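You operate a simulated robot arm through the tools that you are given. There is no shell and no other tool. Be economical: measure what you need, move in short steps, check, and stop when the job is done.

Carry out the task below with a simulated two-armed robot. There is one attempt and no reset: what you move stays moved.

TASK
On the island top over the prop, fold the blue towel in half.

Only the result counts: the job must be done as asked and must still hold three seconds after the hand-in. Knocking over, shifting, dropping, spilling or breaking anything else fails it. Flat cloth is picked up by pressing the open fingertips on it (5 to 10 N) and closing them slowly along it; thin cloth reads only 2 to 8 mm in the jaws.

THE ROBOT
Two 7-joint arms with two-finger grippers on one trunk, on a base that drives. Base frame: it is fixed to the floor where the robot stands at the start and does not move with it; the origin is under the middle of the robot, x ahead of it, y to its left, z up; the surface under the hand at the start is at about z = 920. Readings come in mm, degrees, newtons and seconds.
The left shoulder is at the start at [78, 151, 963], the right one opposite. With the tool pointing down near the work surface each hand reaches from about 100 to 760 mm from the robot's upright axis, wherever it stands, measured 20 degrees to its own side. Places, roughly: island top over the prop [500, 100, 900]. Payload 2.54 kg a hand.
The TCP of each hand is the grasp point between the finger pads, 30 mm short of the fingertips. In the tool frame z runs along the fingers and y along their closing line. Largest opening 116 mm; the body of the gripper starts 95 mm behind the TCP.
Orientation is told as [roll, pitch, yaw] about the base's x, y, z axes, in that order, counted from this pose: with the fingers straight down and closing along the base's y, the tool's x points along the base's -x, its y along +y and its z along -z.

THE INTERFACE
- The arms move only by the tool play_rows. It takes "left_commands", "right_commands" or both (then of equal length, played together; a hand with none holds still); each is a list of rows, each a list of 3 entries, a list of its own where there are three numbers: the turn, a rotation vector about the base's x, y, z in degrees, then the shift along the base's x, y, z in mm, then the closure, from 0 (fully open) to 1 (shut). In form: [[[wx, wy, wz], [dx, dy, dz], grip], ...]. A call has 1 to 10 rows; each row shifts and turns the commanded pose from where the row before left it. Rows are played at 5 a second. More than 50 mm and 8.6 degrees between two rows, or a gripper value outside its range, and nothing of the call is played. A pose out of reach is approached as far as the arm can. The call stops where the force on the tool passes 40 N (or 10 N more than at its start, if that is more) or the arm is blocked; 0.2 s more then pass. Each finger travels about 72 mm/s and halts on what it meets, pressing with about 33 N; the grip force reading is that of the motor and also rises with nothing between the fingers. The clock runs only during rows and for 0.2 s after the last one: add rows that do not move to give the fingers time. The reply holds the time, the measured pose of the TCP, the force on the tool along the base axes, the opening and the grip force, in the units named above and with some noise, with the torque about the TCP (base axes, N m) and any sound that the robot's microphone picked up.
- Cameras (640 x 400 px; columns grow to the right, rows downward): "scene" is now at [159.5, 4.5, 1135.5]; the picture's right is [0.08, -1.00, 0.00], its down [-0.03, -0.00, -1.00] and it looks along [1.00, 0.08, -0.03] (base axes); focal length 214 px, centre (320, 200). "left" rides on the left gripper at [69, 15, -122] in its tool frame; the picture's right is [-0.22, 0.98, 0.00], its down [-0.83, -0.18, -0.53] and it looks along [-0.52, -0.11, 0.85] (tool axes); focal length 251 px, centre (320, 200). "right" rides on the right gripper at [69, -15, -122] in its tool frame; the picture's right is [0.21, 0.98, 0.00], its down [-0.83, 0.18, -0.53] and it looks along [-0.52, 0.11, 0.85] (tool axes); focal length 251 px, centre (320, 200). There is no depth. A picture from a camera that has moved, and an enlarged one, comes with that camera's place and axes in the base frame and with its lens.
- grab_frame(camera): a new picture of that camera. No time passes.
- lift_body(by): slides the trunk up (or, below 0, down) by that many mm; the arms and the scene camera ride with it, the base frame stays. It gives what a move gives, with no picture.
- steer(legs): drives the robot by 1 to 6 legs, each [ahead, left, turn to the left] in mm, mm and degrees, along the robot's own axes; the way and the turn of a leg run together, so that a leg with both is an arc; at most 1500 mm and 180 degrees a leg. The arms and the cameras ride along, it lands a little off, and it stops where it bumps. It gives what a move gives.
- turn_head(pan, tilt): turns the head with the scene camera to pan (to the left, within 80 degrees either way) and tilt (down, from -29 to 69), counted from straight ahead of the robot. It gives what a move gives.
- enlarge(camera, box): a new picture of the part [left, top, right, bottom] of that camera's present view, enlarged. No time passes.
- hand_in(): hands the job in; it is judged then, once.

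Go step by step. Nothing tells you exact positions but the pictures and the camera data: compare them with the known pose of the tool, close in by small moves and look again before you grip or let go. The budget is 120 turns and 100 pictures, counting those below and the enlarged ones. Unless the task says otherwise, let go and move clear before handing in, and close with one line.

The tools are called after "Call:" as a command line: name --argument value ..., lists and objects as JSON in quotes. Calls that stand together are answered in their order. play_rows: Moves the arms, as the interface text tells. Its arguments: {"type":"object","properties":{"left_commands":{"type":"array","items":{"type":"array"}},"right_commands":{"type":"array","items":{"type":"array"}}},"required":[]} The other tools are called the same way: lift_body (by) slides the trunk up or down; steer (legs) drives the base; turn_head (pan, tilt) turns the head that bears the scene camera; grab_frame (camera) takes a picture; enlarge (camera, box) takes an enlarged picture of a part of a camera's view; hand_in () hands the job in.

At the start:

```text
t: 0.0
left_tcp_pos: [359.4, 320.5, 1144.4]
left_orientation: [-0.1, -0.2, -0.1]
left_ft_force: [0.3, 0.6, 1.3]
left_wrist_torque: [0.0, -0.03, 0.0]
left_width: 116.0
left_grasp_force: 0.1
right_tcp_pos: [332.6, -10.2, 1110.9]
right_orientation: [0.1, 0.1, 0.1]
right_ft_force: [0.5, -0.4, -0.3]
right_wrist_torque: [-0.01, -0.01, 0.01]
right_width: 116.0
right_grasp_force: 0.1
trunk travel left (down, up): [-200.0, 89.0]
robot x, y, heading: [1.9, -0.6, 0.2]
head pan, tilt: [4.3, 1.8]
```

scene: 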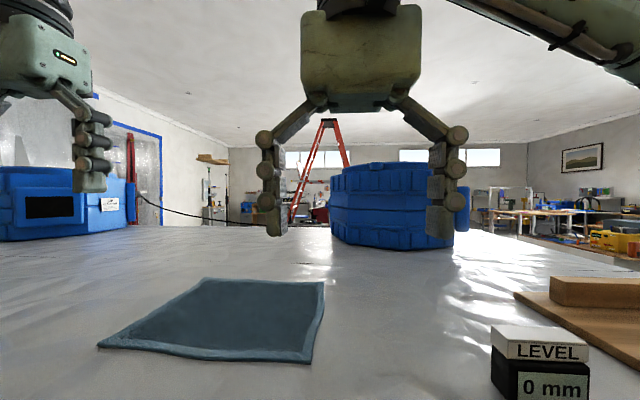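
right: 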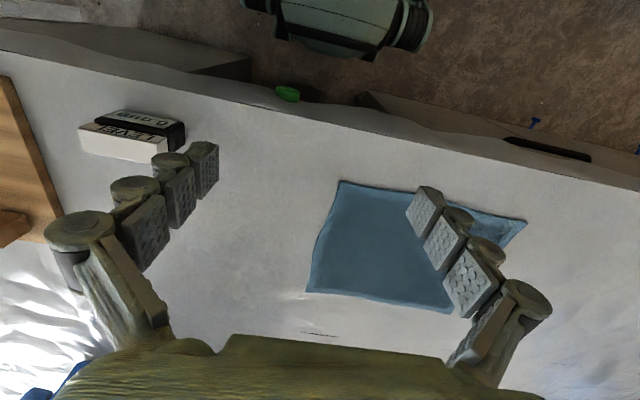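
left: 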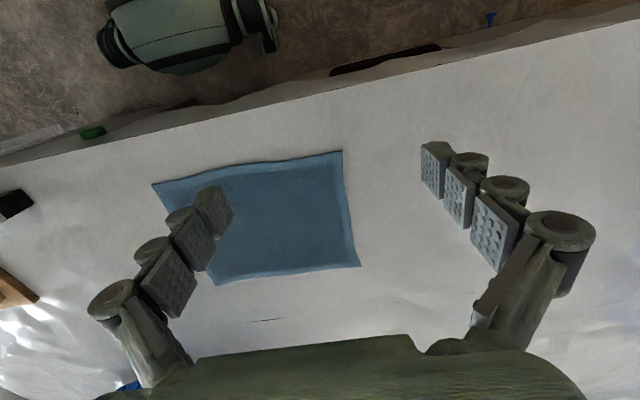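

The blue towel seems to lie at about x 424–674, y 38–338, square to the base axes. I'll tilt the head down for a clearer view and shift the robot left so the towel is centred.

Call:
turn_head --pan 15 --tilt 40

Call:
grab_frame --camera "scene"

```text
t: 1.0
left_tcp_pos: [358.5, 321.1, 1145.2]
left_orientation: [-0.1, -0.1, 0.1]
left_ft_force: [-0.3, 0.3, 0.6]
left_wrist_torque: [0.03, 0.0, 0.03]
left_width: 115.8
left_grasp_force: 0.0
right_tcp_pos: [332.5, -9.1, 1110.9]
right_orientation: [0.0, 0.0, -0.1]
right_ft_force: [0.3, 0.3, 0.4]
right_wrist_torque: [-0.02, -0.03, -0.01]
right_width: 116.0
right_grasp_force: 0.2
trunk travel left (down, up): [-200.0, 89.0]
robot x, y, heading: [2.1, -1.3, -0.2]
head pan, tilt: [15.0, 40.0]
```

```text
96 pictures are left
camera scene: at [151.1, 19.6, 1074.7], right [0.26, -0.97, 0.0], down [-0.62, -0.17, -0.77], along [0.74, 0.2, -0.64], focal length 214 px, centre (320, 200)
```

scene: 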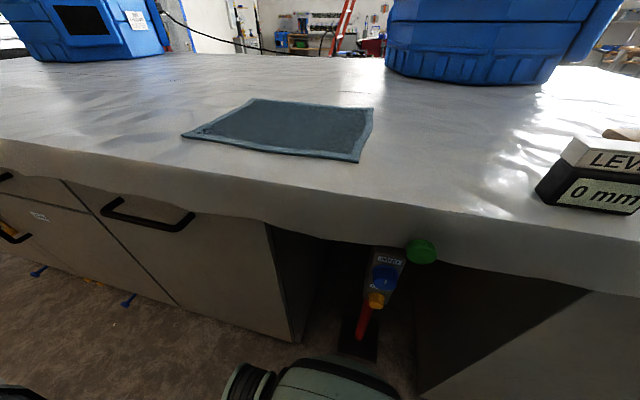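

The estimates from the scene and left cameras agree: corners at about A(427,340), B(422,40), C(668,37), D(668,336) on z≈920. Both hands reach all four without driving, so I'll bring them above the two near corners with the fingers part closed.

Call:
play_rows --left_commands '[[[0, 0, 0], [20.5, -3, -36], 0.3], [[0, 0, 0], [20.5, -3, -36], 0.6], [[0, 0, 0], [20.5, -3, -36], 0.65], [[0, 0, 0], [20.5, -4, -37], 0.65], [[0, 0, 0], [0, 0, 0], 0.65]]' --right_commands '[[[0, 0, 0], [26, 20, -28], 0.3], [[0, 0, 0], [26, 20, -28], 0.6], [[0, 0, 0], [26, 20, -28], 0.65], [[0, 0, 0], [26, 20, -27], 0.65], [[0, 0, 0], [0, 0, 0], 0.65]]'

Call:
grab_frame --camera "left"

Call:
grab_frame --camera "right"

Call:
grab_frame --camera "scene"

```text
t: 2.2
left_tcp_pos: [441.3, 310.2, 999.0]
left_orientation: [-0.2, -0.2, 0.1]
left_ft_force: [-0.4, 0.4, 0.9]
left_wrist_torque: [0.03, -0.01, -0.02]
left_width: 40.7
left_grasp_force: 0.0
right_tcp_pos: [435.9, 71.3, 999.8]
right_orientation: [-0.1, 0.0, 0.0]
right_ft_force: [0.9, -0.3, 0.4]
right_wrist_torque: [-0.02, 0.03, 0.01]
right_width: 40.5
right_grasp_force: 0.0
trunk travel left (down, up): [-200.0, 89.0]
robot x, y, heading: [-0.7, -1.1, 0.1]
head pan, tilt: [15.0, 40.0]
```

```text
95 pictures are left
camera left: at [372.2, 325.4, 1122.8], right [0.21, 0.98, 0.0], down [0.83, -0.18, 0.54], along [0.52, -0.11, -0.84], focal length 251 px, centre (320, 200)
```

left: 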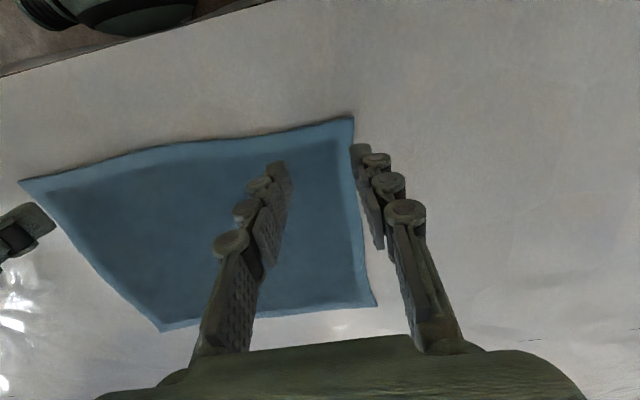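

```text
94 pictures are left
camera right: at [366.2, 56.0, 1121.4], right [-0.22, 0.98, 0.0], down [0.83, 0.18, 0.53], along [0.52, 0.11, -0.85], focal length 251 px, centre (320, 200)
```

right: 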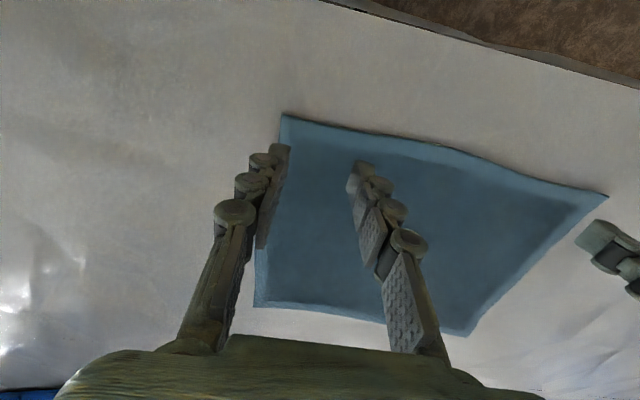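

```text
93 pictures are left
camera scene: at [150.9, 19.5, 1074.7], right [0.26, -0.97, 0.0], down [-0.62, -0.17, -0.77], along [0.74, 0.2, -0.64], focal length 214 px, centre (320, 200)
```

scene: 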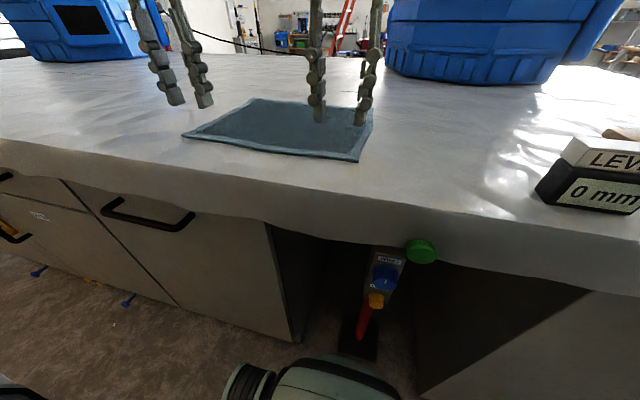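

Corners are confirmed; the right finger needs to go 4 mm back. Now I descend to just above the cloth.

Call:
play_rows --left_commands '[[[0, 0, 0], [0, 0, -20], 0.65], [[0, 0, 0], [0, 0, -18], 0.65], [[0, 0, 0], [0, 0, -4], 0.65], [[0, 0, 0], [0, 0, 0], 0.65]]' --right_commands '[[[0, 0, 0], [-4, 0, -20], 0.65], [[0, 0, 0], [0, 0, -18], 0.65], [[0, 0, 0], [0, 0, -4], 0.65], [[0, 0, 0], [0, 0, 0], 0.65]]'

Call:
grab_frame --camera "left"

Call:
grab_frame --camera "right"

```text
t: 3.2
left_tcp_pos: [441.2, 308.5, 957.7]
left_orientation: [0.0, -0.1, 0.1]
left_ft_force: [0.2, -0.5, 0.5]
left_wrist_torque: [-0.01, 0.01, 0.0]
left_width: 40.8
left_grasp_force: 0.1
right_tcp_pos: [433.4, 70.4, 957.9]
right_orientation: [-0.1, 0.1, 0.0]
right_ft_force: [-0.3, -1.2, 0.9]
right_wrist_torque: [0.0, -0.04, -0.03]
right_width: 40.7
right_grasp_force: 0.1
trunk travel left (down, up): [-200.0, 89.0]
robot x, y, heading: [-2.1, 0.8, -0.1]
head pan, tilt: [15.0, 40.0]
```

```text
92 pictures are left
camera left: at [371.6, 324.8, 1080.5], right [0.21, 0.98, 0.0], down [0.83, -0.18, 0.53], along [0.52, -0.11, -0.84], focal length 251 px, centre (320, 200)
```

left: 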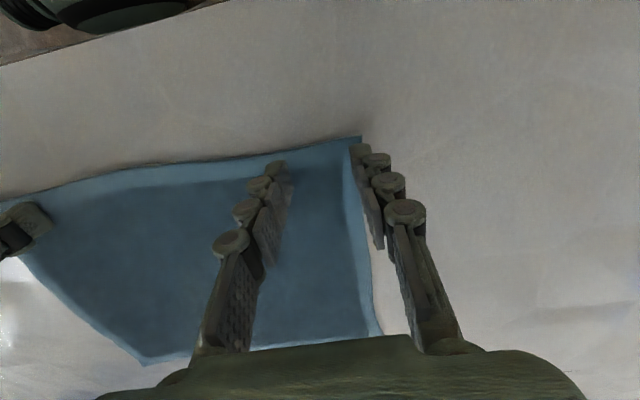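

```text
91 pictures are left
camera right: at [364.0, 55.7, 1079.7], right [-0.21, 0.98, 0.0], down [0.83, 0.18, 0.53], along [0.52, 0.11, -0.85], focal length 251 px, centre (320, 200)
```

right: 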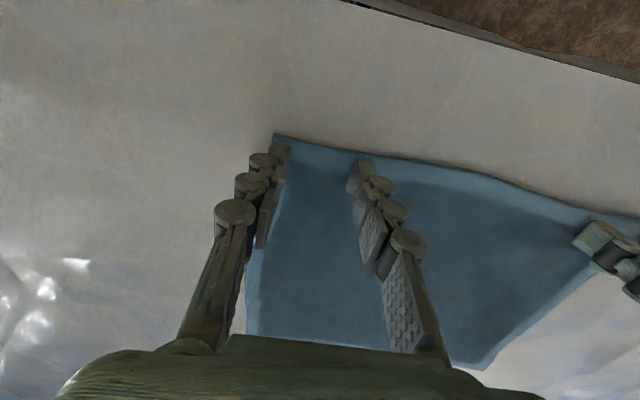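

Both hands sit just inside the corners. I'll go down in small steps until light contact.

Call:
play_rows --left_commands '[[[0, 0, 0], [0, -2, -2], 0.65], [[0, 0, 0], [0, 0, -2], 0.65], [[0, 0, 0], [0, 0, 0], 0.65]]' --right_commands '[[[0, 0, 0], [0, 0, -2], 0.65], [[0, 0, 0], [0, 0, -2], 0.65], [[0, 0, 0], [0, 0, 0], 0.65]]'

```text
t: 4.0
left_tcp_pos: [440.9, 306.4, 952.8]
left_orientation: [-0.1, -0.1, 0.1]
left_ft_force: [0.4, -0.2, 0.4]
left_wrist_torque: [0.0, 0.0, -0.03]
left_width: 40.2
left_grasp_force: 0.0
right_tcp_pos: [433.4, 70.7, 954.2]
right_orientation: [0.0, 0.0, 0.1]
right_ft_force: [-0.2, 0.5, 2.8]
right_wrist_torque: [0.0, 0.0, 0.04]
right_width: 40.7
right_grasp_force: 0.0
trunk travel left (down, up): [-200.0, 89.0]
robot x, y, heading: [-0.1, 1.4, 0.3]
head pan, tilt: [15.0, 40.0]
```

Call:
play_rows --left_commands '[[[0, 0, 0], [0, 0, -1.5], 0.65], [[0, 0, 0], [0, 0, 0], 0.65]]' --right_commands '[[[0, 0, 0], [0, 0, -1], 0.65], [[0, 0, 0], [0, 0, 0], 0.65]]'

```text
t: 4.6
left_tcp_pos: [440.8, 307.2, 952.9]
left_orientation: [-0.1, -0.1, 0.1]
left_ft_force: [-0.9, 0.1, 2.7]
left_wrist_torque: [0.0, -0.01, 0.01]
left_width: 40.6
left_grasp_force: 0.1
right_tcp_pos: [432.3, 70.8, 952.6]
right_orientation: [0.1, 0.0, 0.0]
right_ft_force: [-0.8, -0.6, 3.3]
right_wrist_torque: [0.01, 0.0, 0.0]
right_width: 40.7
right_grasp_force: 0.0
trunk travel left (down, up): [-200.0, 89.0]
robot x, y, heading: [-0.4, 0.2, -0.0]
head pan, tilt: [15.0, 40.0]
```

Light contact at about 3 N on both sides. I'll press a little more.

Call:
play_rows --left_commands '[[[0, 0, 0], [0, 0, -2], 0.65], [[0, 0, 0], [0, 0, 0], 0.65]]' --right_commands '[[[0, 0, 0], [0, 0, -2], 0.65], [[0, 0, 0], [0, 0, 0], 0.65]]'

```text
t: 5.2
left_tcp_pos: [440.5, 306.5, 952.3]
left_orientation: [0.0, -0.2, 0.2]
left_ft_force: [2.0, 1.0, 9.1]
left_wrist_torque: [0.0, -0.09, -0.01]
left_width: 41.6
left_grasp_force: 0.5
right_tcp_pos: [433.2, 71.1, 952.3]
right_orientation: [0.1, -0.1, 0.0]
right_ft_force: [1.7, 0.2, 9.4]
right_wrist_torque: [-0.01, -0.02, -0.01]
right_width: 41.3
right_grasp_force: 0.2
trunk travel left (down, up): [-200.0, 89.0]
robot x, y, heading: [0.5, 2.2, -0.0]
head pan, tilt: [15.0, 40.0]
```

Both press at about 9 N, so now I close slowly along the cloth.

Call:
play_rows --left_commands '[[[0, 0, 0], [0, 0, 0], 0.68], [[0, 0, 0], [0, 0, 0], 0.72], [[0, 0, 0], [0, 0, 0], 0.76], [[0, 0, 0], [0, 0, 0], 0.8], [[0, 0, 0], [0, 0, 0], 0.84], [[0, 0, 0], [0, 0, 0], 0.88], [[0, 0, 0], [0, 0, 0], 0.92], [[0, 0, 0], [0, 0, 0], 0.96], [[0, 0, 0], [0, 0, 0], 1.0], [[0, 0, 0], [0, 0, 0], 1.0]]' --right_commands '[[[0, 0, 0], [0, 0, 0], 0.68], [[0, 0, 0], [0, 0, 0], 0.72], [[0, 0, 0], [0, 0, 0], 0.76], [[0, 0, 0], [0, 0, 0], 0.8], [[0, 0, 0], [0, 0, 0], 0.84], [[0, 0, 0], [0, 0, 0], 0.88], [[0, 0, 0], [0, 0, 0], 0.92], [[0, 0, 0], [0, 0, 0], 0.96], [[0, 0, 0], [0, 0, 0], 1.0], [[0, 0, 0], [0, 0, 0], 1.0]]'

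Call:
grab_frame --camera "left"

Call:
grab_frame --camera "right"

```text
t: 7.4
left_tcp_pos: [439.6, 306.2, 951.6]
left_orientation: [-0.1, -0.1, 0.1]
left_ft_force: [-0.8, -7.4, 3.3]
left_wrist_torque: [-0.16, 0.02, 0.01]
left_width: 3.5
left_grasp_force: 32.7
right_tcp_pos: [433.3, 70.8, 951.5]
right_orientation: [0.0, 0.0, 0.0]
right_ft_force: [-1.2, 5.6, 2.8]
right_wrist_torque: [0.19, 0.05, 0.03]
right_width: 3.5
right_grasp_force: 32.4
trunk travel left (down, up): [-200.0, 89.0]
robot x, y, heading: [-3.2, -1.9, 0.1]
head pan, tilt: [15.0, 40.0]
```

```text
90 pictures are left
camera left: at [371.0, 322.1, 1073.6], right [0.21, 0.98, 0.0], down [0.83, -0.18, 0.54], along [0.52, -0.12, -0.84], focal length 251 px, centre (320, 200)
```

left: 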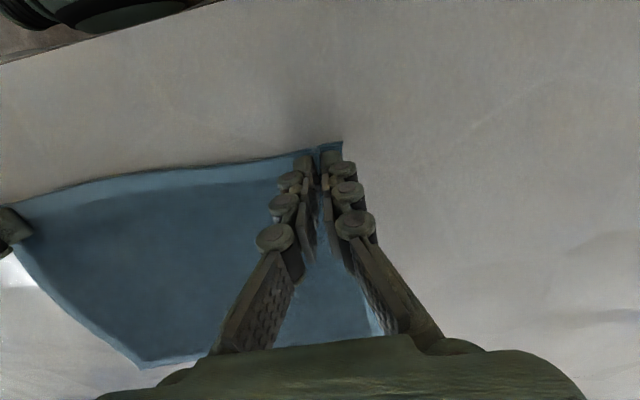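

```text
89 pictures are left
camera right: at [363.6, 55.4, 1073.8], right [-0.21, 0.98, 0.0], down [0.83, 0.18, 0.53], along [0.52, 0.12, -0.85], focal length 251 px, centre (320, 200)
```

right: 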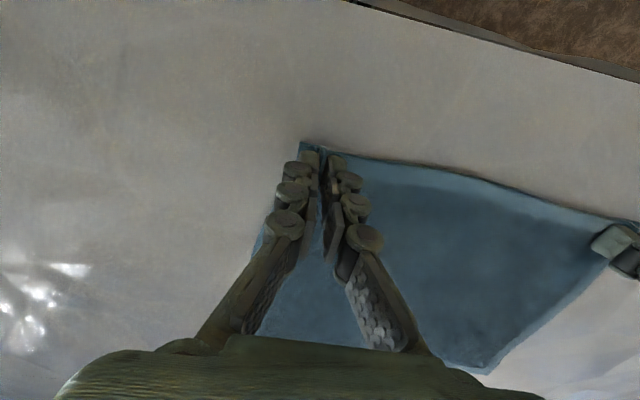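

Both corners are pinched, reading 3.5 mm. I'll lift and swing them together along the first half of an arc about the fold line, easing the sideways tension a little.

Call:
play_rows --left_commands '[[[0, 0, 0], [1.6, -2, 17.4], 1.0], [[0, 0, 0], [4.9, 0, 16.8], 1.0], [[0, 0, 0], [8, 0, 15.8], 1.0], [[0, 0, 0], [10.9, 0, 14.3], 1.0], [[0, 0, 0], [13.3, 0, 12.3], 1.0], [[0, 0, 0], [15.5, 0, 10], 1.0], [[0, 0, 0], [17.2, 0, 7.4], 1.0], [[0, 0, 0], [18.2, 0, 4.5], 1.0], [[0, 0, 0], [18.9, 0, 1.5], 1.0]]' --right_commands '[[[0, 0, 0], [1.6, 2, 17.4], 1.0], [[0, 0, 0], [4.9, 0, 16.8], 1.0], [[0, 0, 0], [8, 0, 15.8], 1.0], [[0, 0, 0], [10.9, 0, 14.3], 1.0], [[0, 0, 0], [13.3, 0, 12.3], 1.0], [[0, 0, 0], [15.5, 0, 10], 1.0], [[0, 0, 0], [17.2, 0, 7.4], 1.0], [[0, 0, 0], [18.2, 0, 4.5], 1.0], [[0, 0, 0], [18.9, 0, 1.5], 1.0]]'

Call:
grab_frame --camera "scene"

Call:
grab_frame --camera "left"

Call:
grab_frame --camera "right"

```text
t: 9.4
left_tcp_pos: [549.3, 304.5, 1051.0]
left_orientation: [-0.1, -0.1, 0.0]
left_ft_force: [0.3, -2.6, 1.5]
left_wrist_torque: [-0.13, -0.01, -0.02]
left_width: 2.7
left_grasp_force: 30.6
right_tcp_pos: [541.5, 73.6, 1052.6]
right_orientation: [0.0, 0.1, 0.0]
right_ft_force: [0.7, 3.4, -0.1]
right_wrist_torque: [0.03, 0.0, 0.01]
right_width: 3.2
right_grasp_force: 32.1
trunk travel left (down, up): [-200.0, 89.0]
robot x, y, heading: [3.5, 4.6, -0.3]
head pan, tilt: [15.0, 40.0]
```

```text
88 pictures are left
camera scene: at [151.5, 19.7, 1074.5], right [0.26, -0.97, 0.0], down [-0.62, -0.17, -0.77], along [0.74, 0.2, -0.64], focal length 214 px, centre (320, 200)
```

scene: 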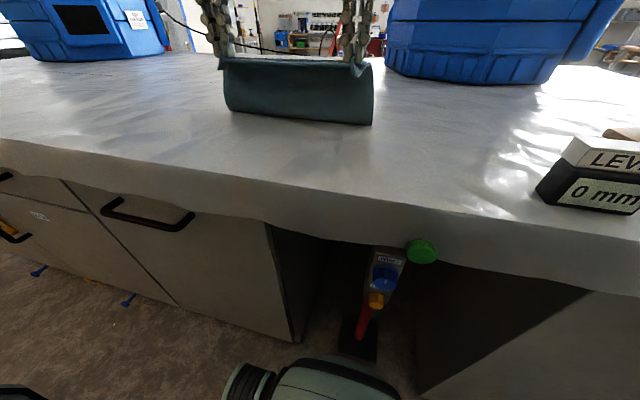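

```text
87 pictures are left
camera left: at [480.2, 320.5, 1173.0], right [0.21, 0.98, 0.0], down [0.83, -0.18, 0.53], along [0.52, -0.12, -0.85], focal length 251 px, centre (320, 200)
```

left: 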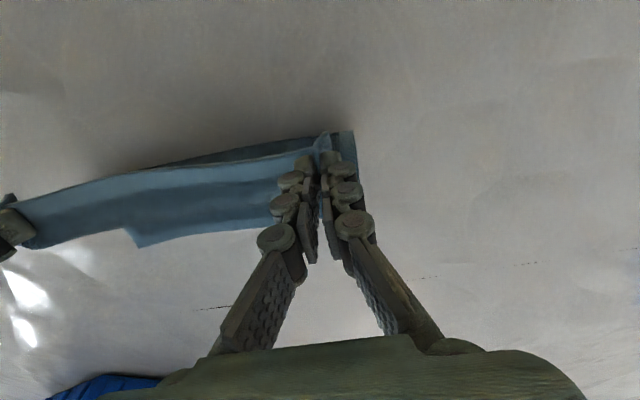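

```text
86 pictures are left
camera right: at [473.3, 58.0, 1174.4], right [-0.21, 0.98, 0.0], down [0.83, 0.18, 0.53], along [0.52, 0.11, -0.85], focal length 251 px, centre (320, 200)
```

right: 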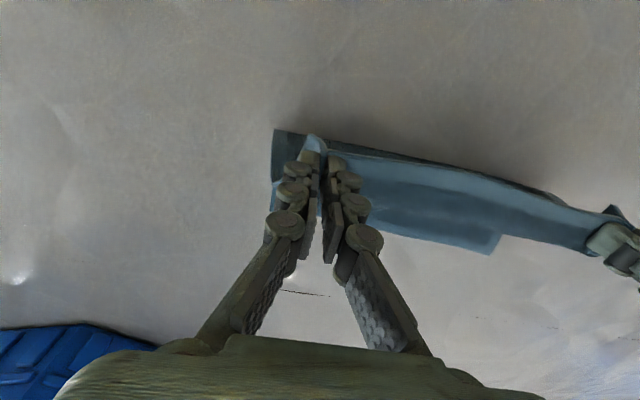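

The towel folds cleanly over the line and the far edge has stayed put. I'll complete the second half of the arc and stop a few mm above the far edge.

Call:
play_rows --left_commands '[[[0, 0, 0], [18.9, 0, -1.5], 1.0], [[0, 0, 0], [18.2, 0, -4.5], 1.0], [[0, 0, 0], [17.2, 0, -7.4], 1.0], [[0, 0, 0], [15, 0, -10], 1.0], [[0, 0, 0], [13, 0, -12.3], 1.0], [[0, 0, 0], [10.5, 0, -14.3], 1.0], [[0, 0, 0], [7.5, 0, -15.8], 1.0], [[0, 0, 0], [4, 0, -15], 1.0], [[0, 0, 0], [1.5, 0, -9], 1.0], [[0, 0, 0], [0, 0, 0], 1.0]]' --right_commands '[[[0, 0, 0], [18.5, 0, -1.5], 1.0], [[0, 0, 0], [18, 0, -4.5], 1.0], [[0, 0, 0], [17, 0, -7.4], 1.0], [[0, 0, 0], [15, 0, -10], 1.0], [[0, 0, 0], [13, 0, -12.3], 1.0], [[0, 0, 0], [10.5, 0, -14.3], 1.0], [[0, 0, 0], [7, 0, -15.8], 1.0], [[0, 0, 0], [4, 0, -15], 1.0], [[0, 0, 0], [1.5, 0, -9], 1.0], [[0, 0, 0], [0, 0, 0], 1.0]]'

Call:
grab_frame --camera "scene"

Call:
grab_frame --camera "left"

Call:
grab_frame --camera "right"

```text
t: 11.6
left_tcp_pos: [654.1, 304.6, 962.1]
left_orientation: [-0.1, -0.1, 0.1]
left_ft_force: [0.1, -3.2, 2.1]
left_wrist_torque: [-0.05, 0.01, 0.01]
left_width: 3.4
left_grasp_force: 34.4
right_tcp_pos: [647.1, 73.1, 960.6]
right_orientation: [0.0, 0.0, 0.0]
right_ft_force: [-0.1, 2.3, -1.1]
right_wrist_torque: [0.02, 0.01, 0.02]
right_width: 4.0
right_grasp_force: 34.2
trunk travel left (down, up): [-200.0, 89.0]
robot x, y, heading: [0.0, -3.3, -0.1]
head pan, tilt: [15.0, 40.0]
```

```text
85 pictures are left
camera scene: at [151.0, 19.6, 1074.7], right [0.26, -0.97, 0.0], down [-0.62, -0.17, -0.77], along [0.74, 0.2, -0.64], focal length 214 px, centre (320, 200)
```

scene: 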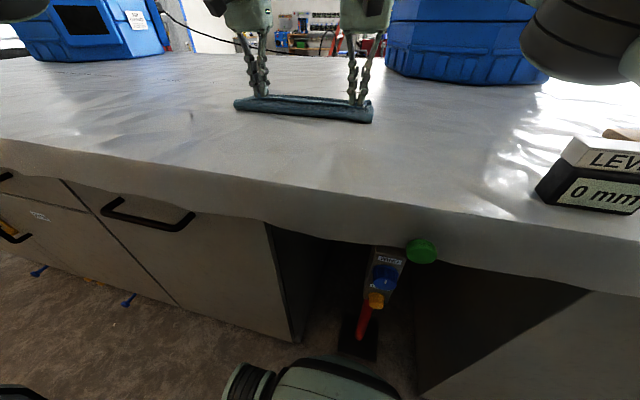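

```text
84 pictures are left
camera left: at [585.6, 319.7, 1083.5], right [0.21, 0.98, 0.0], down [0.83, -0.18, 0.54], along [0.52, -0.11, -0.84], focal length 251 px, centre (320, 200)
```

left: 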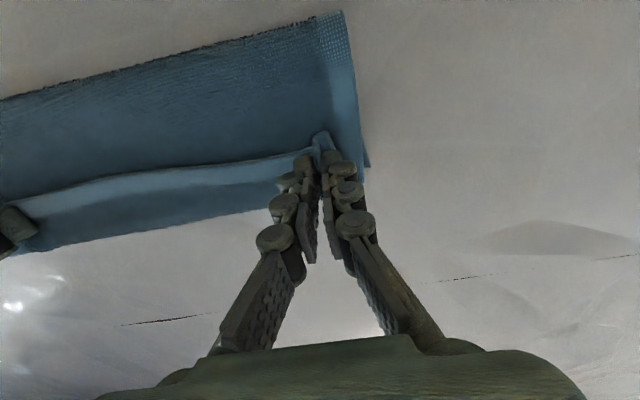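

```text
83 pictures are left
camera right: at [578.0, 57.1, 1083.5], right [-0.21, 0.98, 0.0], down [0.83, 0.18, 0.53], along [0.52, 0.11, -0.85], focal length 251 px, centre (320, 200)
```

right: 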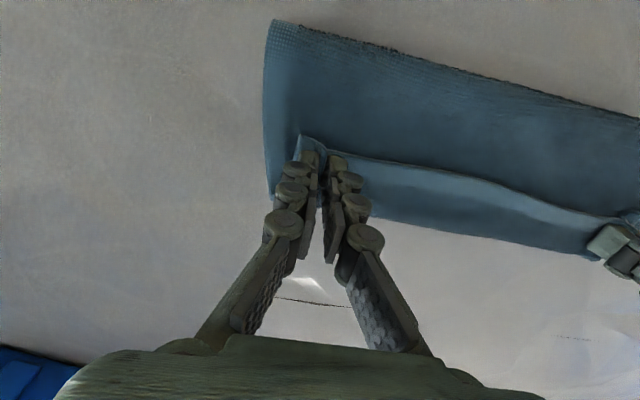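

The fold is nearly laid, but I need to see how the held edge lies around the fingers before lowering.

Call:
enlarge --camera "left" --box '[0, 100, 400, 280]'

Call:
enlarge --camera "right" --box '[240, 100, 640, 280]'

```text
1.60 times, centred on (200, 190) of left
camera zoom: at [585.6, 319.7, 1083.5], right [0.21, 0.98, 0.0], down [0.83, -0.18, 0.54], along [0.52, -0.11, -0.84], focal length 402 px, centre (512, 216)
```

zoom: 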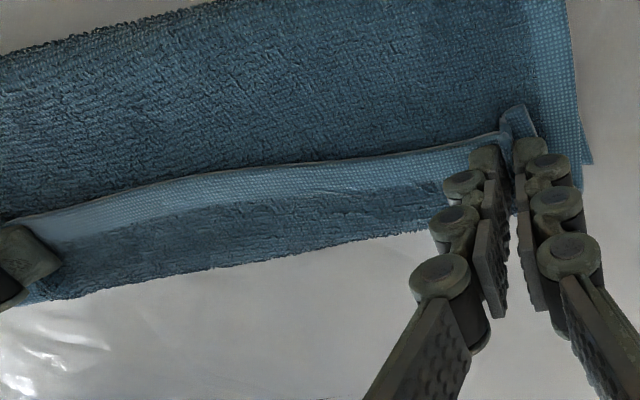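

```text
1.60 times, centred on (440, 190) of right
camera zoom: at [578.0, 57.1, 1083.5], right [-0.21, 0.98, 0.0], down [0.83, 0.18, 0.53], along [0.52, 0.11, -0.85], focal length 402 px, centre (128, 216)
```

zoom: 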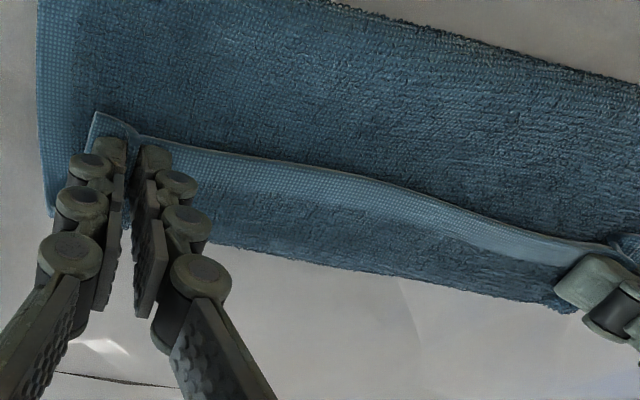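

The held hem is curled back towards me on top of the fold because the hands stayed vertical. I'll raise a little and see how far the hands can tilt (fingers towards the robot), so the hem turns over before release.

Call:
play_rows --left_commands '[[[0, 0, 0], [-2, 0, 20], 1.0], [[0, 0, 0], [-2, 0, 20], 1.0], [[0, 8, 0], [4, 0, 0], 1.0], [[0, 8, 0], [4, 0, 0], 1.0], [[0, 8, 0], [3, 0, 0], 1.0], [[0, 8, 0], [3, 0, 0], 1.0], [[0, 0, 0], [0, 0, 0], 1.0]]' --right_commands '[[[0, 0, 0], [-2, 0, 20], 1.0], [[0, 0, 0], [-2, 0, 20], 1.0], [[0, 8, 0], [4, 0, 0], 1.0], [[0, 8, 0], [4, 0, 0], 1.0], [[0, 8, 0], [3, 0, 0], 1.0], [[0, 8, 0], [3, 0, 0], 1.0], [[0, 0, 0], [0, 0, 0], 1.0]]'

Call:
grab_frame --camera "left"

Call:
grab_frame --camera "scene"

```text
t: 12.9
left_tcp_pos: [565.3, 315.1, 956.4]
left_orientation: [-1.0, 22.4, -0.7]
left_ft_force: [1.8, -14.8, 19.0]
left_wrist_torque: [-0.47, -0.03, 0.12]
left_width: 3.6
left_grasp_force: 32.7
left hand out of reach, approached as far as the arm can: row 3, 4, 5, 6
right_tcp_pos: [581.2, 78.1, 964.5]
right_orientation: [0.7, 14.5, 1.2]
right_ft_force: [-1.9, 10.2, -0.5]
right_wrist_torque: [0.23, 0.02, -0.03]
right_width: 3.5
right_grasp_force: 32.4
right hand out of reach, approached as far as the arm can: row 3, 4, 5, 6
trunk travel left (down, up): [-200.0, 89.0]
robot x, y, heading: [-1.8, 1.4, -0.2]
head pan, tilt: [15.0, 40.0]
stopped in row 6 (left hand): the force on the tool passed its limit at 60 N (the readings are from after the stop); the commanded pose is now the measured one
```

```text
80 pictures are left
camera left: at [547.6, 333.8, 1095.2], right [0.2, 0.97, -0.1], down [0.97, -0.18, 0.18], along [0.16, -0.13, -0.98], focal length 251 px, centre (320, 200)
```

left: 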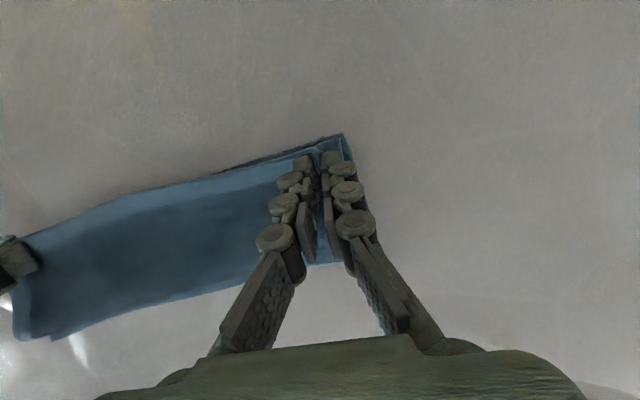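

```text
79 pictures are left
camera scene: at [150.1, 19.1, 1075.1], right [0.26, -0.97, 0.0], down [-0.62, -0.17, -0.77], along [0.74, 0.2, -0.64], focal length 214 px, centre (320, 200)
```

scene: 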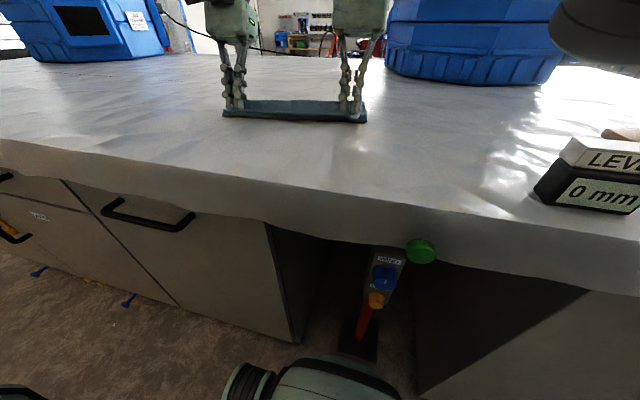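

Tilting isn't reachable that far out. I'll go gently back upright and raised, lay the towel flat again, and instead fold far edge to near, where the hands can tilt freely.

Call:
play_rows --left_commands '[[[0, 0, 0], [0, -2, 15], 1.0], [[0, 0, 0], [0, -3, 20], 1.0], [[0, -7.5, 0], [-6, -3, 20], 1.0], [[0, -7.5, 0], [-6, -2, 20], 1.0], [[0, -7.4, 0], [-6, 0, 10], 1.0], [[0, 0, 0], [0, 0, 0], 1.0]]' --right_commands '[[[0, 0, 0], [-4, -1, 12], 1.0], [[0, 0, 0], [-6, -1, 18], 1.0], [[0, -4.8, 0], [-8, -1, 18], 1.0], [[0, -4.8, 0], [-10, -1, 18], 1.0], [[0, -4.8, 0], [-10, 0, 10], 1.0], [[0, 0, 0], [0, 0, 0], 1.0]]'

Call:
grab_frame --camera "scene"

Call:
grab_frame --camera "left"

```text
t: 14.3
left_tcp_pos: [529.5, 311.1, 1023.7]
left_orientation: [-0.5, 0.2, -0.2]
left_ft_force: [1.3, -10.9, 0.8]
left_wrist_torque: [-0.37, -0.04, 0.03]
left_width: 3.6
left_grasp_force: 32.9
left hand out of reach, approached as far as the arm can: row 1, 2
right_tcp_pos: [544.0, 73.4, 1037.5]
right_orientation: [0.1, 0.1, 0.8]
right_ft_force: [-0.6, 11.2, -1.3]
right_wrist_torque: [0.31, 0.04, 0.05]
right_width: 3.7
right_grasp_force: 32.7
trunk travel left (down, up): [-200.0, 89.0]
robot x, y, heading: [-1.7, -0.0, 0.0]
head pan, tilt: [15.0, 40.0]
```

```text
78 pictures are left
camera scene: at [151.5, 19.8, 1074.5], right [0.26, -0.97, 0.0], down [-0.62, -0.17, -0.77], along [0.74, 0.2, -0.64], focal length 214 px, centre (320, 200)
```

scene: 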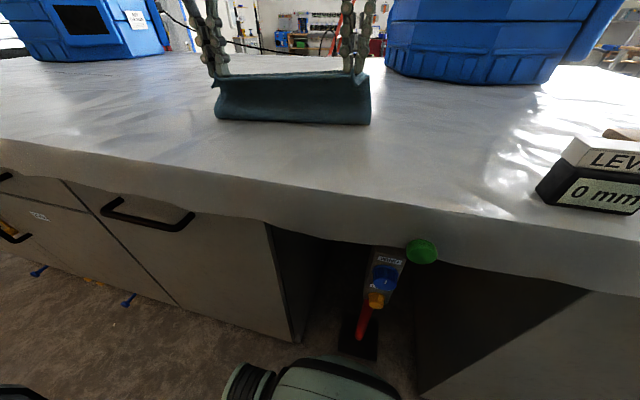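

```text
77 pictures are left
camera left: at [461.5, 328.3, 1145.7], right [0.22, 0.98, -0.01], down [0.83, -0.18, 0.53], along [0.52, -0.13, -0.85], focal length 251 px, centre (320, 200)
```

left: 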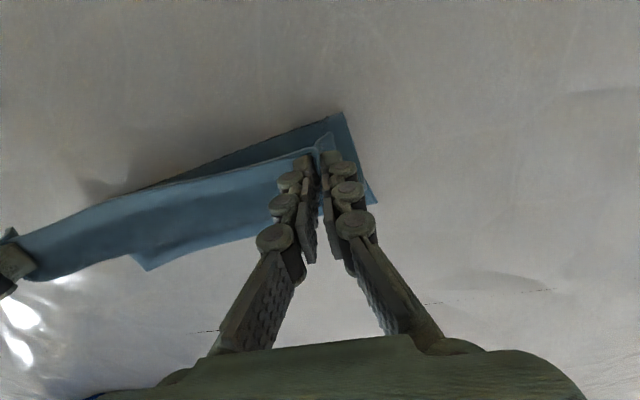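

Upright again. Now I lay the edge back down to the near side along the reverse arc.

Call:
play_rows --left_commands '[[[0, 0, 0], [-20, -2, 0], 1.0], [[0, 0, 0], [-22, -2, -3], 1.0], [[0, 0, 0], [-18, -1, -8], 1.0], [[0, 0, 0], [-14, 0, -12], 1.0], [[0, 0, 0], [-9, 0, -15], 1.0], [[0, 0, 0], [-6, 0, -16], 1.0], [[0, 0, 0], [-3, 0, -12], 1.0], [[0, 0, 0], [0, 0, 0], 1.0]]' --right_commands '[[[0, 0, 0], [-24, 0, 0], 1.0], [[0, 0, 0], [-25, 0, -5], 1.0], [[0, 0, 0], [-22, 0, -10], 1.0], [[0, 0, 0], [-17, 0, -16], 1.0], [[0, 0, 0], [-12, 0, -18], 1.0], [[0, 0, 0], [-8, 0, -18], 1.0], [[0, 0, 0], [-4, 0, -13], 1.0], [[0, 0, 0], [0, 0, 0], 1.0]]'

Call:
grab_frame --camera "left"

Call:
grab_frame --camera "right"

```text
t: 16.1
left_tcp_pos: [437.2, 306.2, 955.9]
left_orientation: [-0.6, 0.2, -0.3]
left_ft_force: [0.2, -6.3, 0.3]
left_wrist_torque: [-0.19, -0.01, -0.01]
left_width: 3.4
left_grasp_force: 32.4
right_tcp_pos: [431.2, 70.9, 958.4]
right_orientation: [0.2, 0.2, 0.9]
right_ft_force: [0.7, 5.3, 0.4]
right_wrist_torque: [0.12, 0.05, 0.02]
right_width: 3.4
right_grasp_force: 32.7
trunk travel left (down, up): [-200.0, 89.0]
robot x, y, heading: [0.7, -0.9, -0.0]
head pan, tilt: [15.0, 40.0]
```

```text
76 pictures are left
camera left: at [369.2, 324.1, 1078.4], right [0.22, 0.98, -0.01], down [0.83, -0.18, 0.53], along [0.52, -0.13, -0.85], focal length 251 px, centre (320, 200)
```

left: 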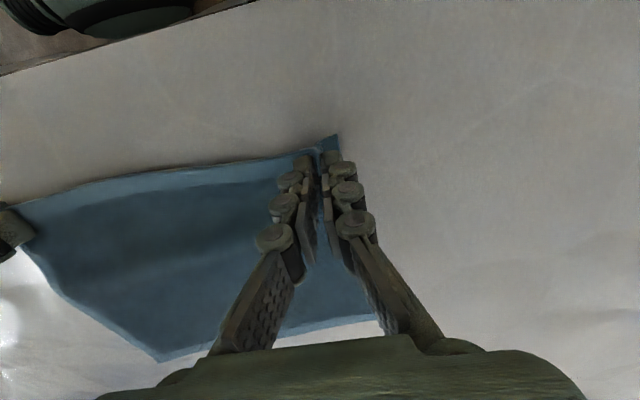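

```text
75 pictures are left
camera right: at [363.0, 54.7, 1080.6], right [-0.23, 0.97, 0.0], down [0.82, 0.19, 0.53], along [0.52, 0.13, -0.85], focal length 251 px, centre (320, 200)
```

right: 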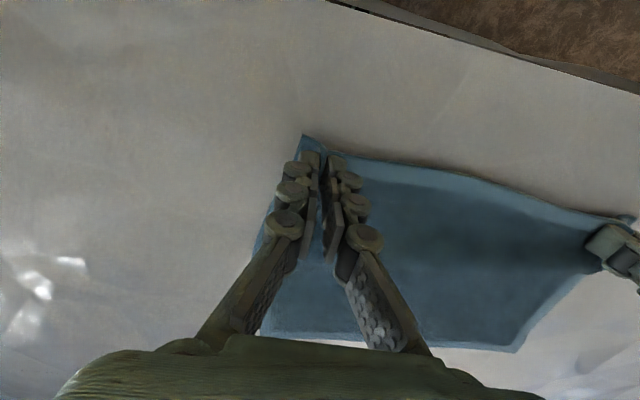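

The left far corner got dragged back about 40 mm, so there's slack on the left that I'll pull out later from the far side. Now I touch down, open and rise clear to look.

Call:
play_rows --left_commands '[[[0, 0, 0], [-3, 0, -3], 1.0], [[0, 0, 0], [0, 0, 0], 0.9], [[0, 0, 0], [0, 0, 0], 0.6], [[0, 0, 0], [0, 0, 0], 0.6], [[0, 0, 0], [0, 0, 25], 0.6], [[0, 0, 0], [0, 0, 35], 0.6], [[0, 0, 0], [0, 0, 40], 0.6], [[0, 0, 0], [0, 0, 40], 0.6]]' --right_commands '[[[0, 0, 0], [-3, 0, -5], 1.0], [[0, 0, 0], [0, 0, 0], 0.9], [[0, 0, 0], [0, 0, 0], 0.6], [[0, 0, 0], [0, 0, 0], 0.6], [[0, 0, 0], [0, 0, 25], 0.6], [[0, 0, 0], [0, 0, 35], 0.6], [[0, 0, 0], [0, 0, 40], 0.6], [[0, 0, 0], [0, 0, 40], 0.6]]'

Call:
grab_frame --camera "left"

Call:
grab_frame --camera "right"

Call:
grab_frame --camera "scene"

```text
t: 17.9
left_tcp_pos: [434.2, 308.7, 1096.0]
left_orientation: [-0.6, 0.2, -0.3]
left_ft_force: [-1.0, 0.8, 0.4]
left_wrist_torque: [0.01, -0.01, -0.01]
left_width: 46.6
left_grasp_force: 0.0
right_tcp_pos: [428.8, 71.7, 1094.5]
right_orientation: [0.1, 0.1, 1.1]
right_ft_force: [0.4, -0.1, 0.2]
right_wrist_torque: [0.0, 0.0, 0.02]
right_width: 46.7
right_grasp_force: 0.1
trunk travel left (down, up): [-200.0, 89.0]
robot x, y, heading: [1.0, -1.5, 0.2]
head pan, tilt: [15.0, 40.0]
```

```text
74 pictures are left
camera left: at [365.7, 325.2, 1217.8], right [0.22, 0.98, -0.01], down [0.83, -0.18, 0.53], along [0.52, -0.13, -0.85], focal length 251 px, centre (320, 200)
```

left: 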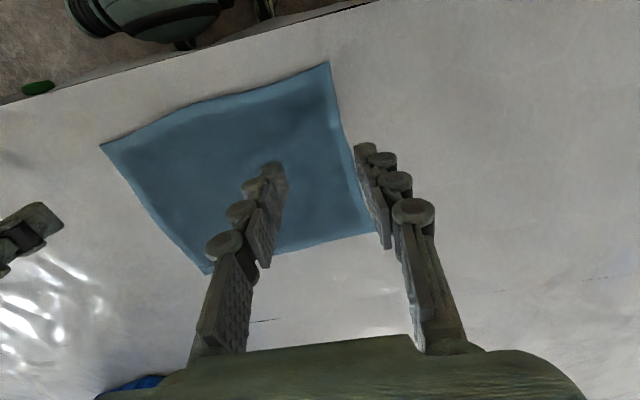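

```text
73 pictures are left
camera right: at [359.4, 55.1, 1217.7], right [-0.23, 0.97, 0.0], down [0.82, 0.19, 0.53], along [0.52, 0.13, -0.85], focal length 251 px, centre (320, 200)
```

right: 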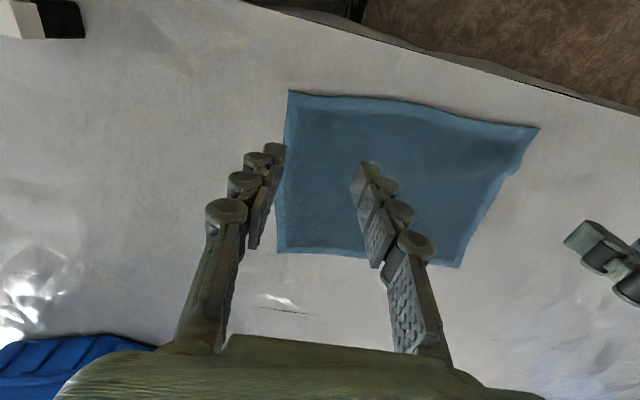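

```text
72 pictures are left
camera scene: at [150.7, 19.7, 1074.6], right [0.26, -0.97, 0.0], down [-0.62, -0.17, -0.77], along [0.74, 0.2, -0.64], focal length 214 px, centre (320, 200)
```

scene: 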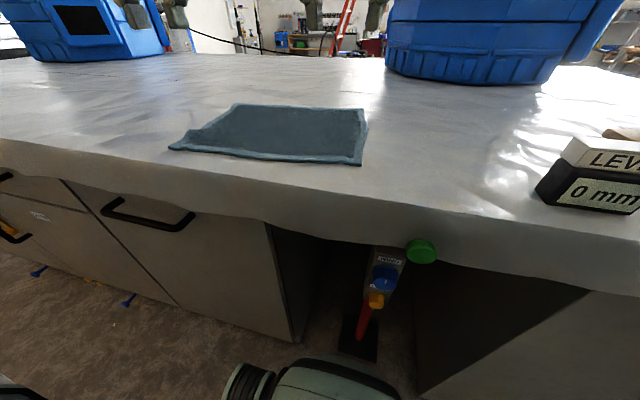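

The towel sprang flat again, now turned about 6°: A(384,327), B(412,33), C(651,57), D(619,351). I'll go above the far corners D and C with the hands yawed to match.

Call:
play_rows --left_commands '[[[0, 0, 6.5], [36, 2, 0], 0.65], [[0, 0, 0], [36, 2, 0], 0.65], [[0, 0, 0], [36, 2, 0], 0.65], [[0, 0, 0], [36, 2, 0], 0.65], [[0, 0, 0], [34.5, 1.3, -20], 0.65], [[0, 0, 0], [0, 0, -40], 0.65], [[0, 0, 0], [0, 0, -45], 0.65], [[0, 0, 0], [0, 0, 0], 0.65]]' --right_commands '[[[0, 0, 5.1], [42, 3.2, 0], 0.65], [[0, 0, 0], [42, 3.2, 0], 0.65], [[0, 0, 0], [42, 3.2, 0], 0.65], [[0, 0, 0], [42, 3.2, 0], 0.65], [[0, 0, 0], [40.8, 3.3, -20], 0.65], [[0, 0, 0], [0, 0, -40], 0.65], [[0, 0, 0], [0, 0, -45], 0.65], [[0, 0, 0], [0, 0, 0], 0.65]]'

Call:
grab_frame --camera "left"

Call:
grab_frame --camera "right"

```text
t: 19.7
left_tcp_pos: [610.9, 314.9, 983.3]
left_orientation: [-0.5, 0.3, 6.2]
left_ft_force: [0.2, -0.2, 0.5]
left_wrist_torque: [0.03, 0.02, 0.01]
left_width: 40.9
left_grasp_force: 0.0
left hand out of reach, approached as far as the arm can: row 5
right_tcp_pos: [594.5, 84.2, 990.7]
right_orientation: [0.2, 0.1, 6.1]
right_ft_force: [0.4, 0.0, 0.0]
right_wrist_torque: [0.01, 0.0, 0.0]
right_width: 40.5
right_grasp_force: 0.1
right hand out of reach, approached as far as the arm can: row 4, 5
trunk travel left (down, up): [-200.0, 89.0]
robot x, y, heading: [-0.3, 2.1, 0.1]
head pan, tilt: [15.0, 40.0]
```

```text
71 pictures are left
camera left: at [540.0, 324.8, 1105.9], right [0.11, 0.99, -0.01], down [0.84, -0.08, 0.53], along [0.53, -0.07, -0.85], focal length 251 px, centre (320, 200)
```

left: 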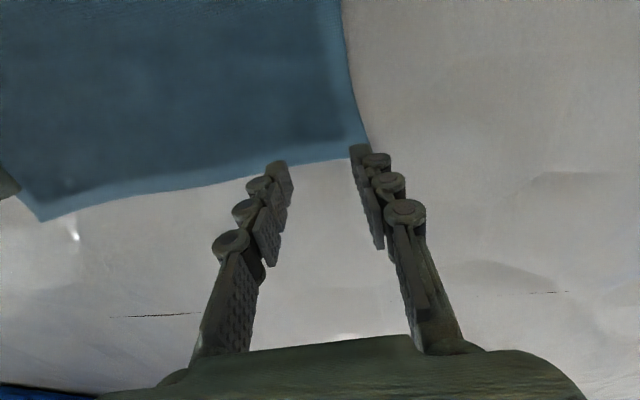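

```text
70 pictures are left
camera right: at [526.6, 61.8, 1112.9], right [-0.32, 0.95, 0.0], down [0.8, 0.27, 0.53], along [0.5, 0.17, -0.85], focal length 251 px, centre (320, 200)
```

right: 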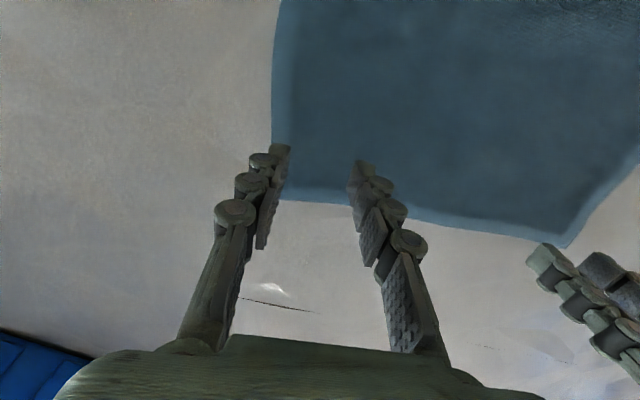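

Left is well placed; the right hand still needs about 42 mm in x (it was out of reach while high). I'll correct both at this lower height.

Call:
play_rows --left_commands '[[[0, 0, 0], [0, 3, -6], 0.65], [[0, 0, 0], [0, 0, -6], 0.65], [[0, 0, 0], [0, 0, -6], 0.65], [[0, 0, 0], [0, 0, 0], 0.65]]' --right_commands '[[[0, 0, 0], [14, 3, -9], 0.65], [[0, 0, 0], [14, 3, -8], 0.65], [[0, 0, 0], [14, 3, -8], 0.65], [[0, 0, 0], [0, 0, 0], 0.65]]'

Call:
grab_frame --camera "left"

Call:
grab_frame --camera "right"

```text
t: 20.7
left_tcp_pos: [611.7, 319.7, 966.9]
left_orientation: [-0.5, 0.2, 6.2]
left_ft_force: [-0.1, -0.2, 0.4]
left_wrist_torque: [-0.03, -0.04, 0.0]
left_width: 40.5
left_grasp_force: 0.1
right_tcp_pos: [634.3, 94.5, 963.6]
right_orientation: [0.0, 0.2, 6.1]
right_ft_force: [-0.4, 0.1, 0.1]
right_wrist_torque: [0.0, -0.01, 0.03]
right_width: 40.8
right_grasp_force: 0.0
trunk travel left (down, up): [-200.0, 89.0]
robot x, y, heading: [2.1, 0.1, -0.2]
head pan, tilt: [15.0, 40.0]
```

```text
69 pictures are left
camera left: at [540.7, 329.0, 1089.5], right [0.11, 0.99, -0.01], down [0.84, -0.09, 0.53], along [0.53, -0.07, -0.85], focal length 251 px, centre (320, 200)
```

left: 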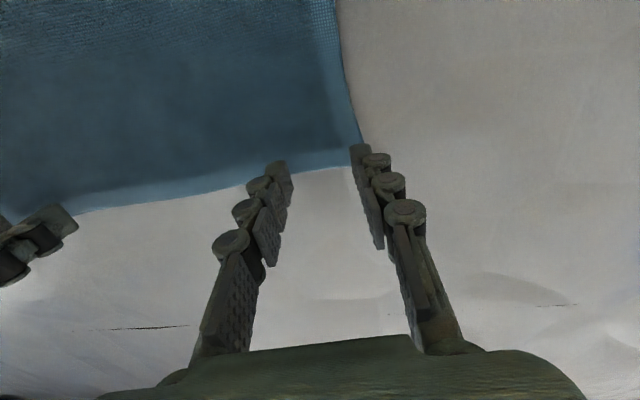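

```text
68 pictures are left
camera right: at [567.3, 71.6, 1086.7], right [-0.32, 0.95, 0.0], down [0.8, 0.27, 0.53], along [0.5, 0.17, -0.85], focal length 251 px, centre (320, 200)
```

right: 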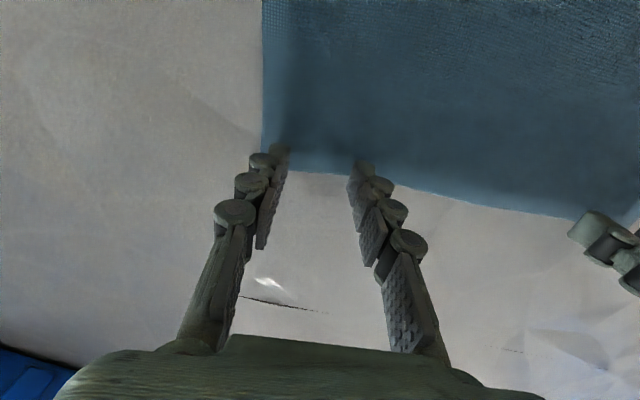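

Both hands are just inside the far corners with about 10 mm to the edge. I descend to contact.

Call:
play_rows --left_commands '[[[0, 0, 0], [0, 0, -5], 0.65], [[0, 0, 0], [0, 0, -5], 0.65], [[0, 0, 0], [0, 0, -3], 0.65], [[0, 0, 0], [0, 0, 0], 0.65]]' --right_commands '[[[0, 0, 0], [0, 0, -4], 0.65], [[0, 0, 0], [0, 0, -4], 0.65], [[0, 0, 0], [0, 0, -2], 0.65], [[0, 0, 0], [0, 0, 0], 0.65]]'

```text
t: 21.7
left_tcp_pos: [609.9, 318.0, 954.1]
left_orientation: [-0.6, 0.3, 6.1]
left_ft_force: [-0.2, -0.2, 0.0]
left_wrist_torque: [-0.01, 0.01, 0.02]
left_width: 40.8
left_grasp_force: 0.1
right_tcp_pos: [633.2, 94.3, 954.9]
right_orientation: [0.2, 0.1, 6.0]
right_ft_force: [0.2, -0.3, -0.1]
right_wrist_torque: [0.0, -0.02, 0.02]
right_width: 41.1
right_grasp_force: 0.0
trunk travel left (down, up): [-200.0, 89.0]
robot x, y, heading: [-0.5, 3.9, -0.0]
head pan, tilt: [15.0, 40.0]
```

Call:
play_rows --left_commands '[[[0, 0, 0], [0, 0, -1.5], 0.65], [[0, 0, 0], [0, 0, -1], 0.65], [[0, 0, 0], [0, 0, 0], 0.65]]' --right_commands '[[[0, 0, 0], [0, 0, -1.5], 0.65], [[0, 0, 0], [0, 0, -1], 0.65], [[0, 0, 0], [0, 0, 0], 0.65]]'

```text
t: 22.5
left_tcp_pos: [609.1, 319.4, 952.5]
left_orientation: [-0.6, 0.2, 6.1]
left_ft_force: [1.5, -0.2, 4.7]
left_wrist_torque: [0.06, 0.02, -0.02]
left_width: 40.5
left_grasp_force: 0.2
right_tcp_pos: [633.5, 94.4, 953.4]
right_orientation: [0.2, 0.1, 6.1]
right_ft_force: [0.1, 1.0, 1.8]
right_wrist_torque: [-0.03, -0.02, 0.02]
right_width: 40.6
right_grasp_force: 0.2
trunk travel left (down, up): [-200.0, 89.0]
robot x, y, heading: [-2.7, -0.1, 0.2]
head pan, tilt: [15.0, 40.0]
```

Call:
play_rows --left_commands '[[[0, 0, 0], [0, 0, -1.2], 0.65], [[0, 0, 0], [0, 0, 0], 0.65]]' --right_commands '[[[0, 0, 0], [0, 0, -2], 0.65], [[0, 0, 0], [0, 0, 0], 0.65]]'

```text
t: 23.1
left_tcp_pos: [609.4, 318.1, 953.1]
left_orientation: [-0.6, 0.3, 6.2]
left_ft_force: [1.9, 1.1, 8.5]
left_wrist_torque: [0.07, -0.01, -0.02]
left_width: 41.3
left_grasp_force: 0.2
right_tcp_pos: [633.5, 94.6, 952.6]
right_orientation: [0.2, 0.1, 5.9]
right_ft_force: [2.7, -1.0, 8.3]
right_wrist_torque: [-0.05, -0.06, -0.01]
right_width: 41.3
right_grasp_force: 0.8
trunk travel left (down, up): [-200.0, 89.0]
robot x, y, heading: [2.0, 0.6, 0.2]
head pan, tilt: [15.0, 40.0]
```

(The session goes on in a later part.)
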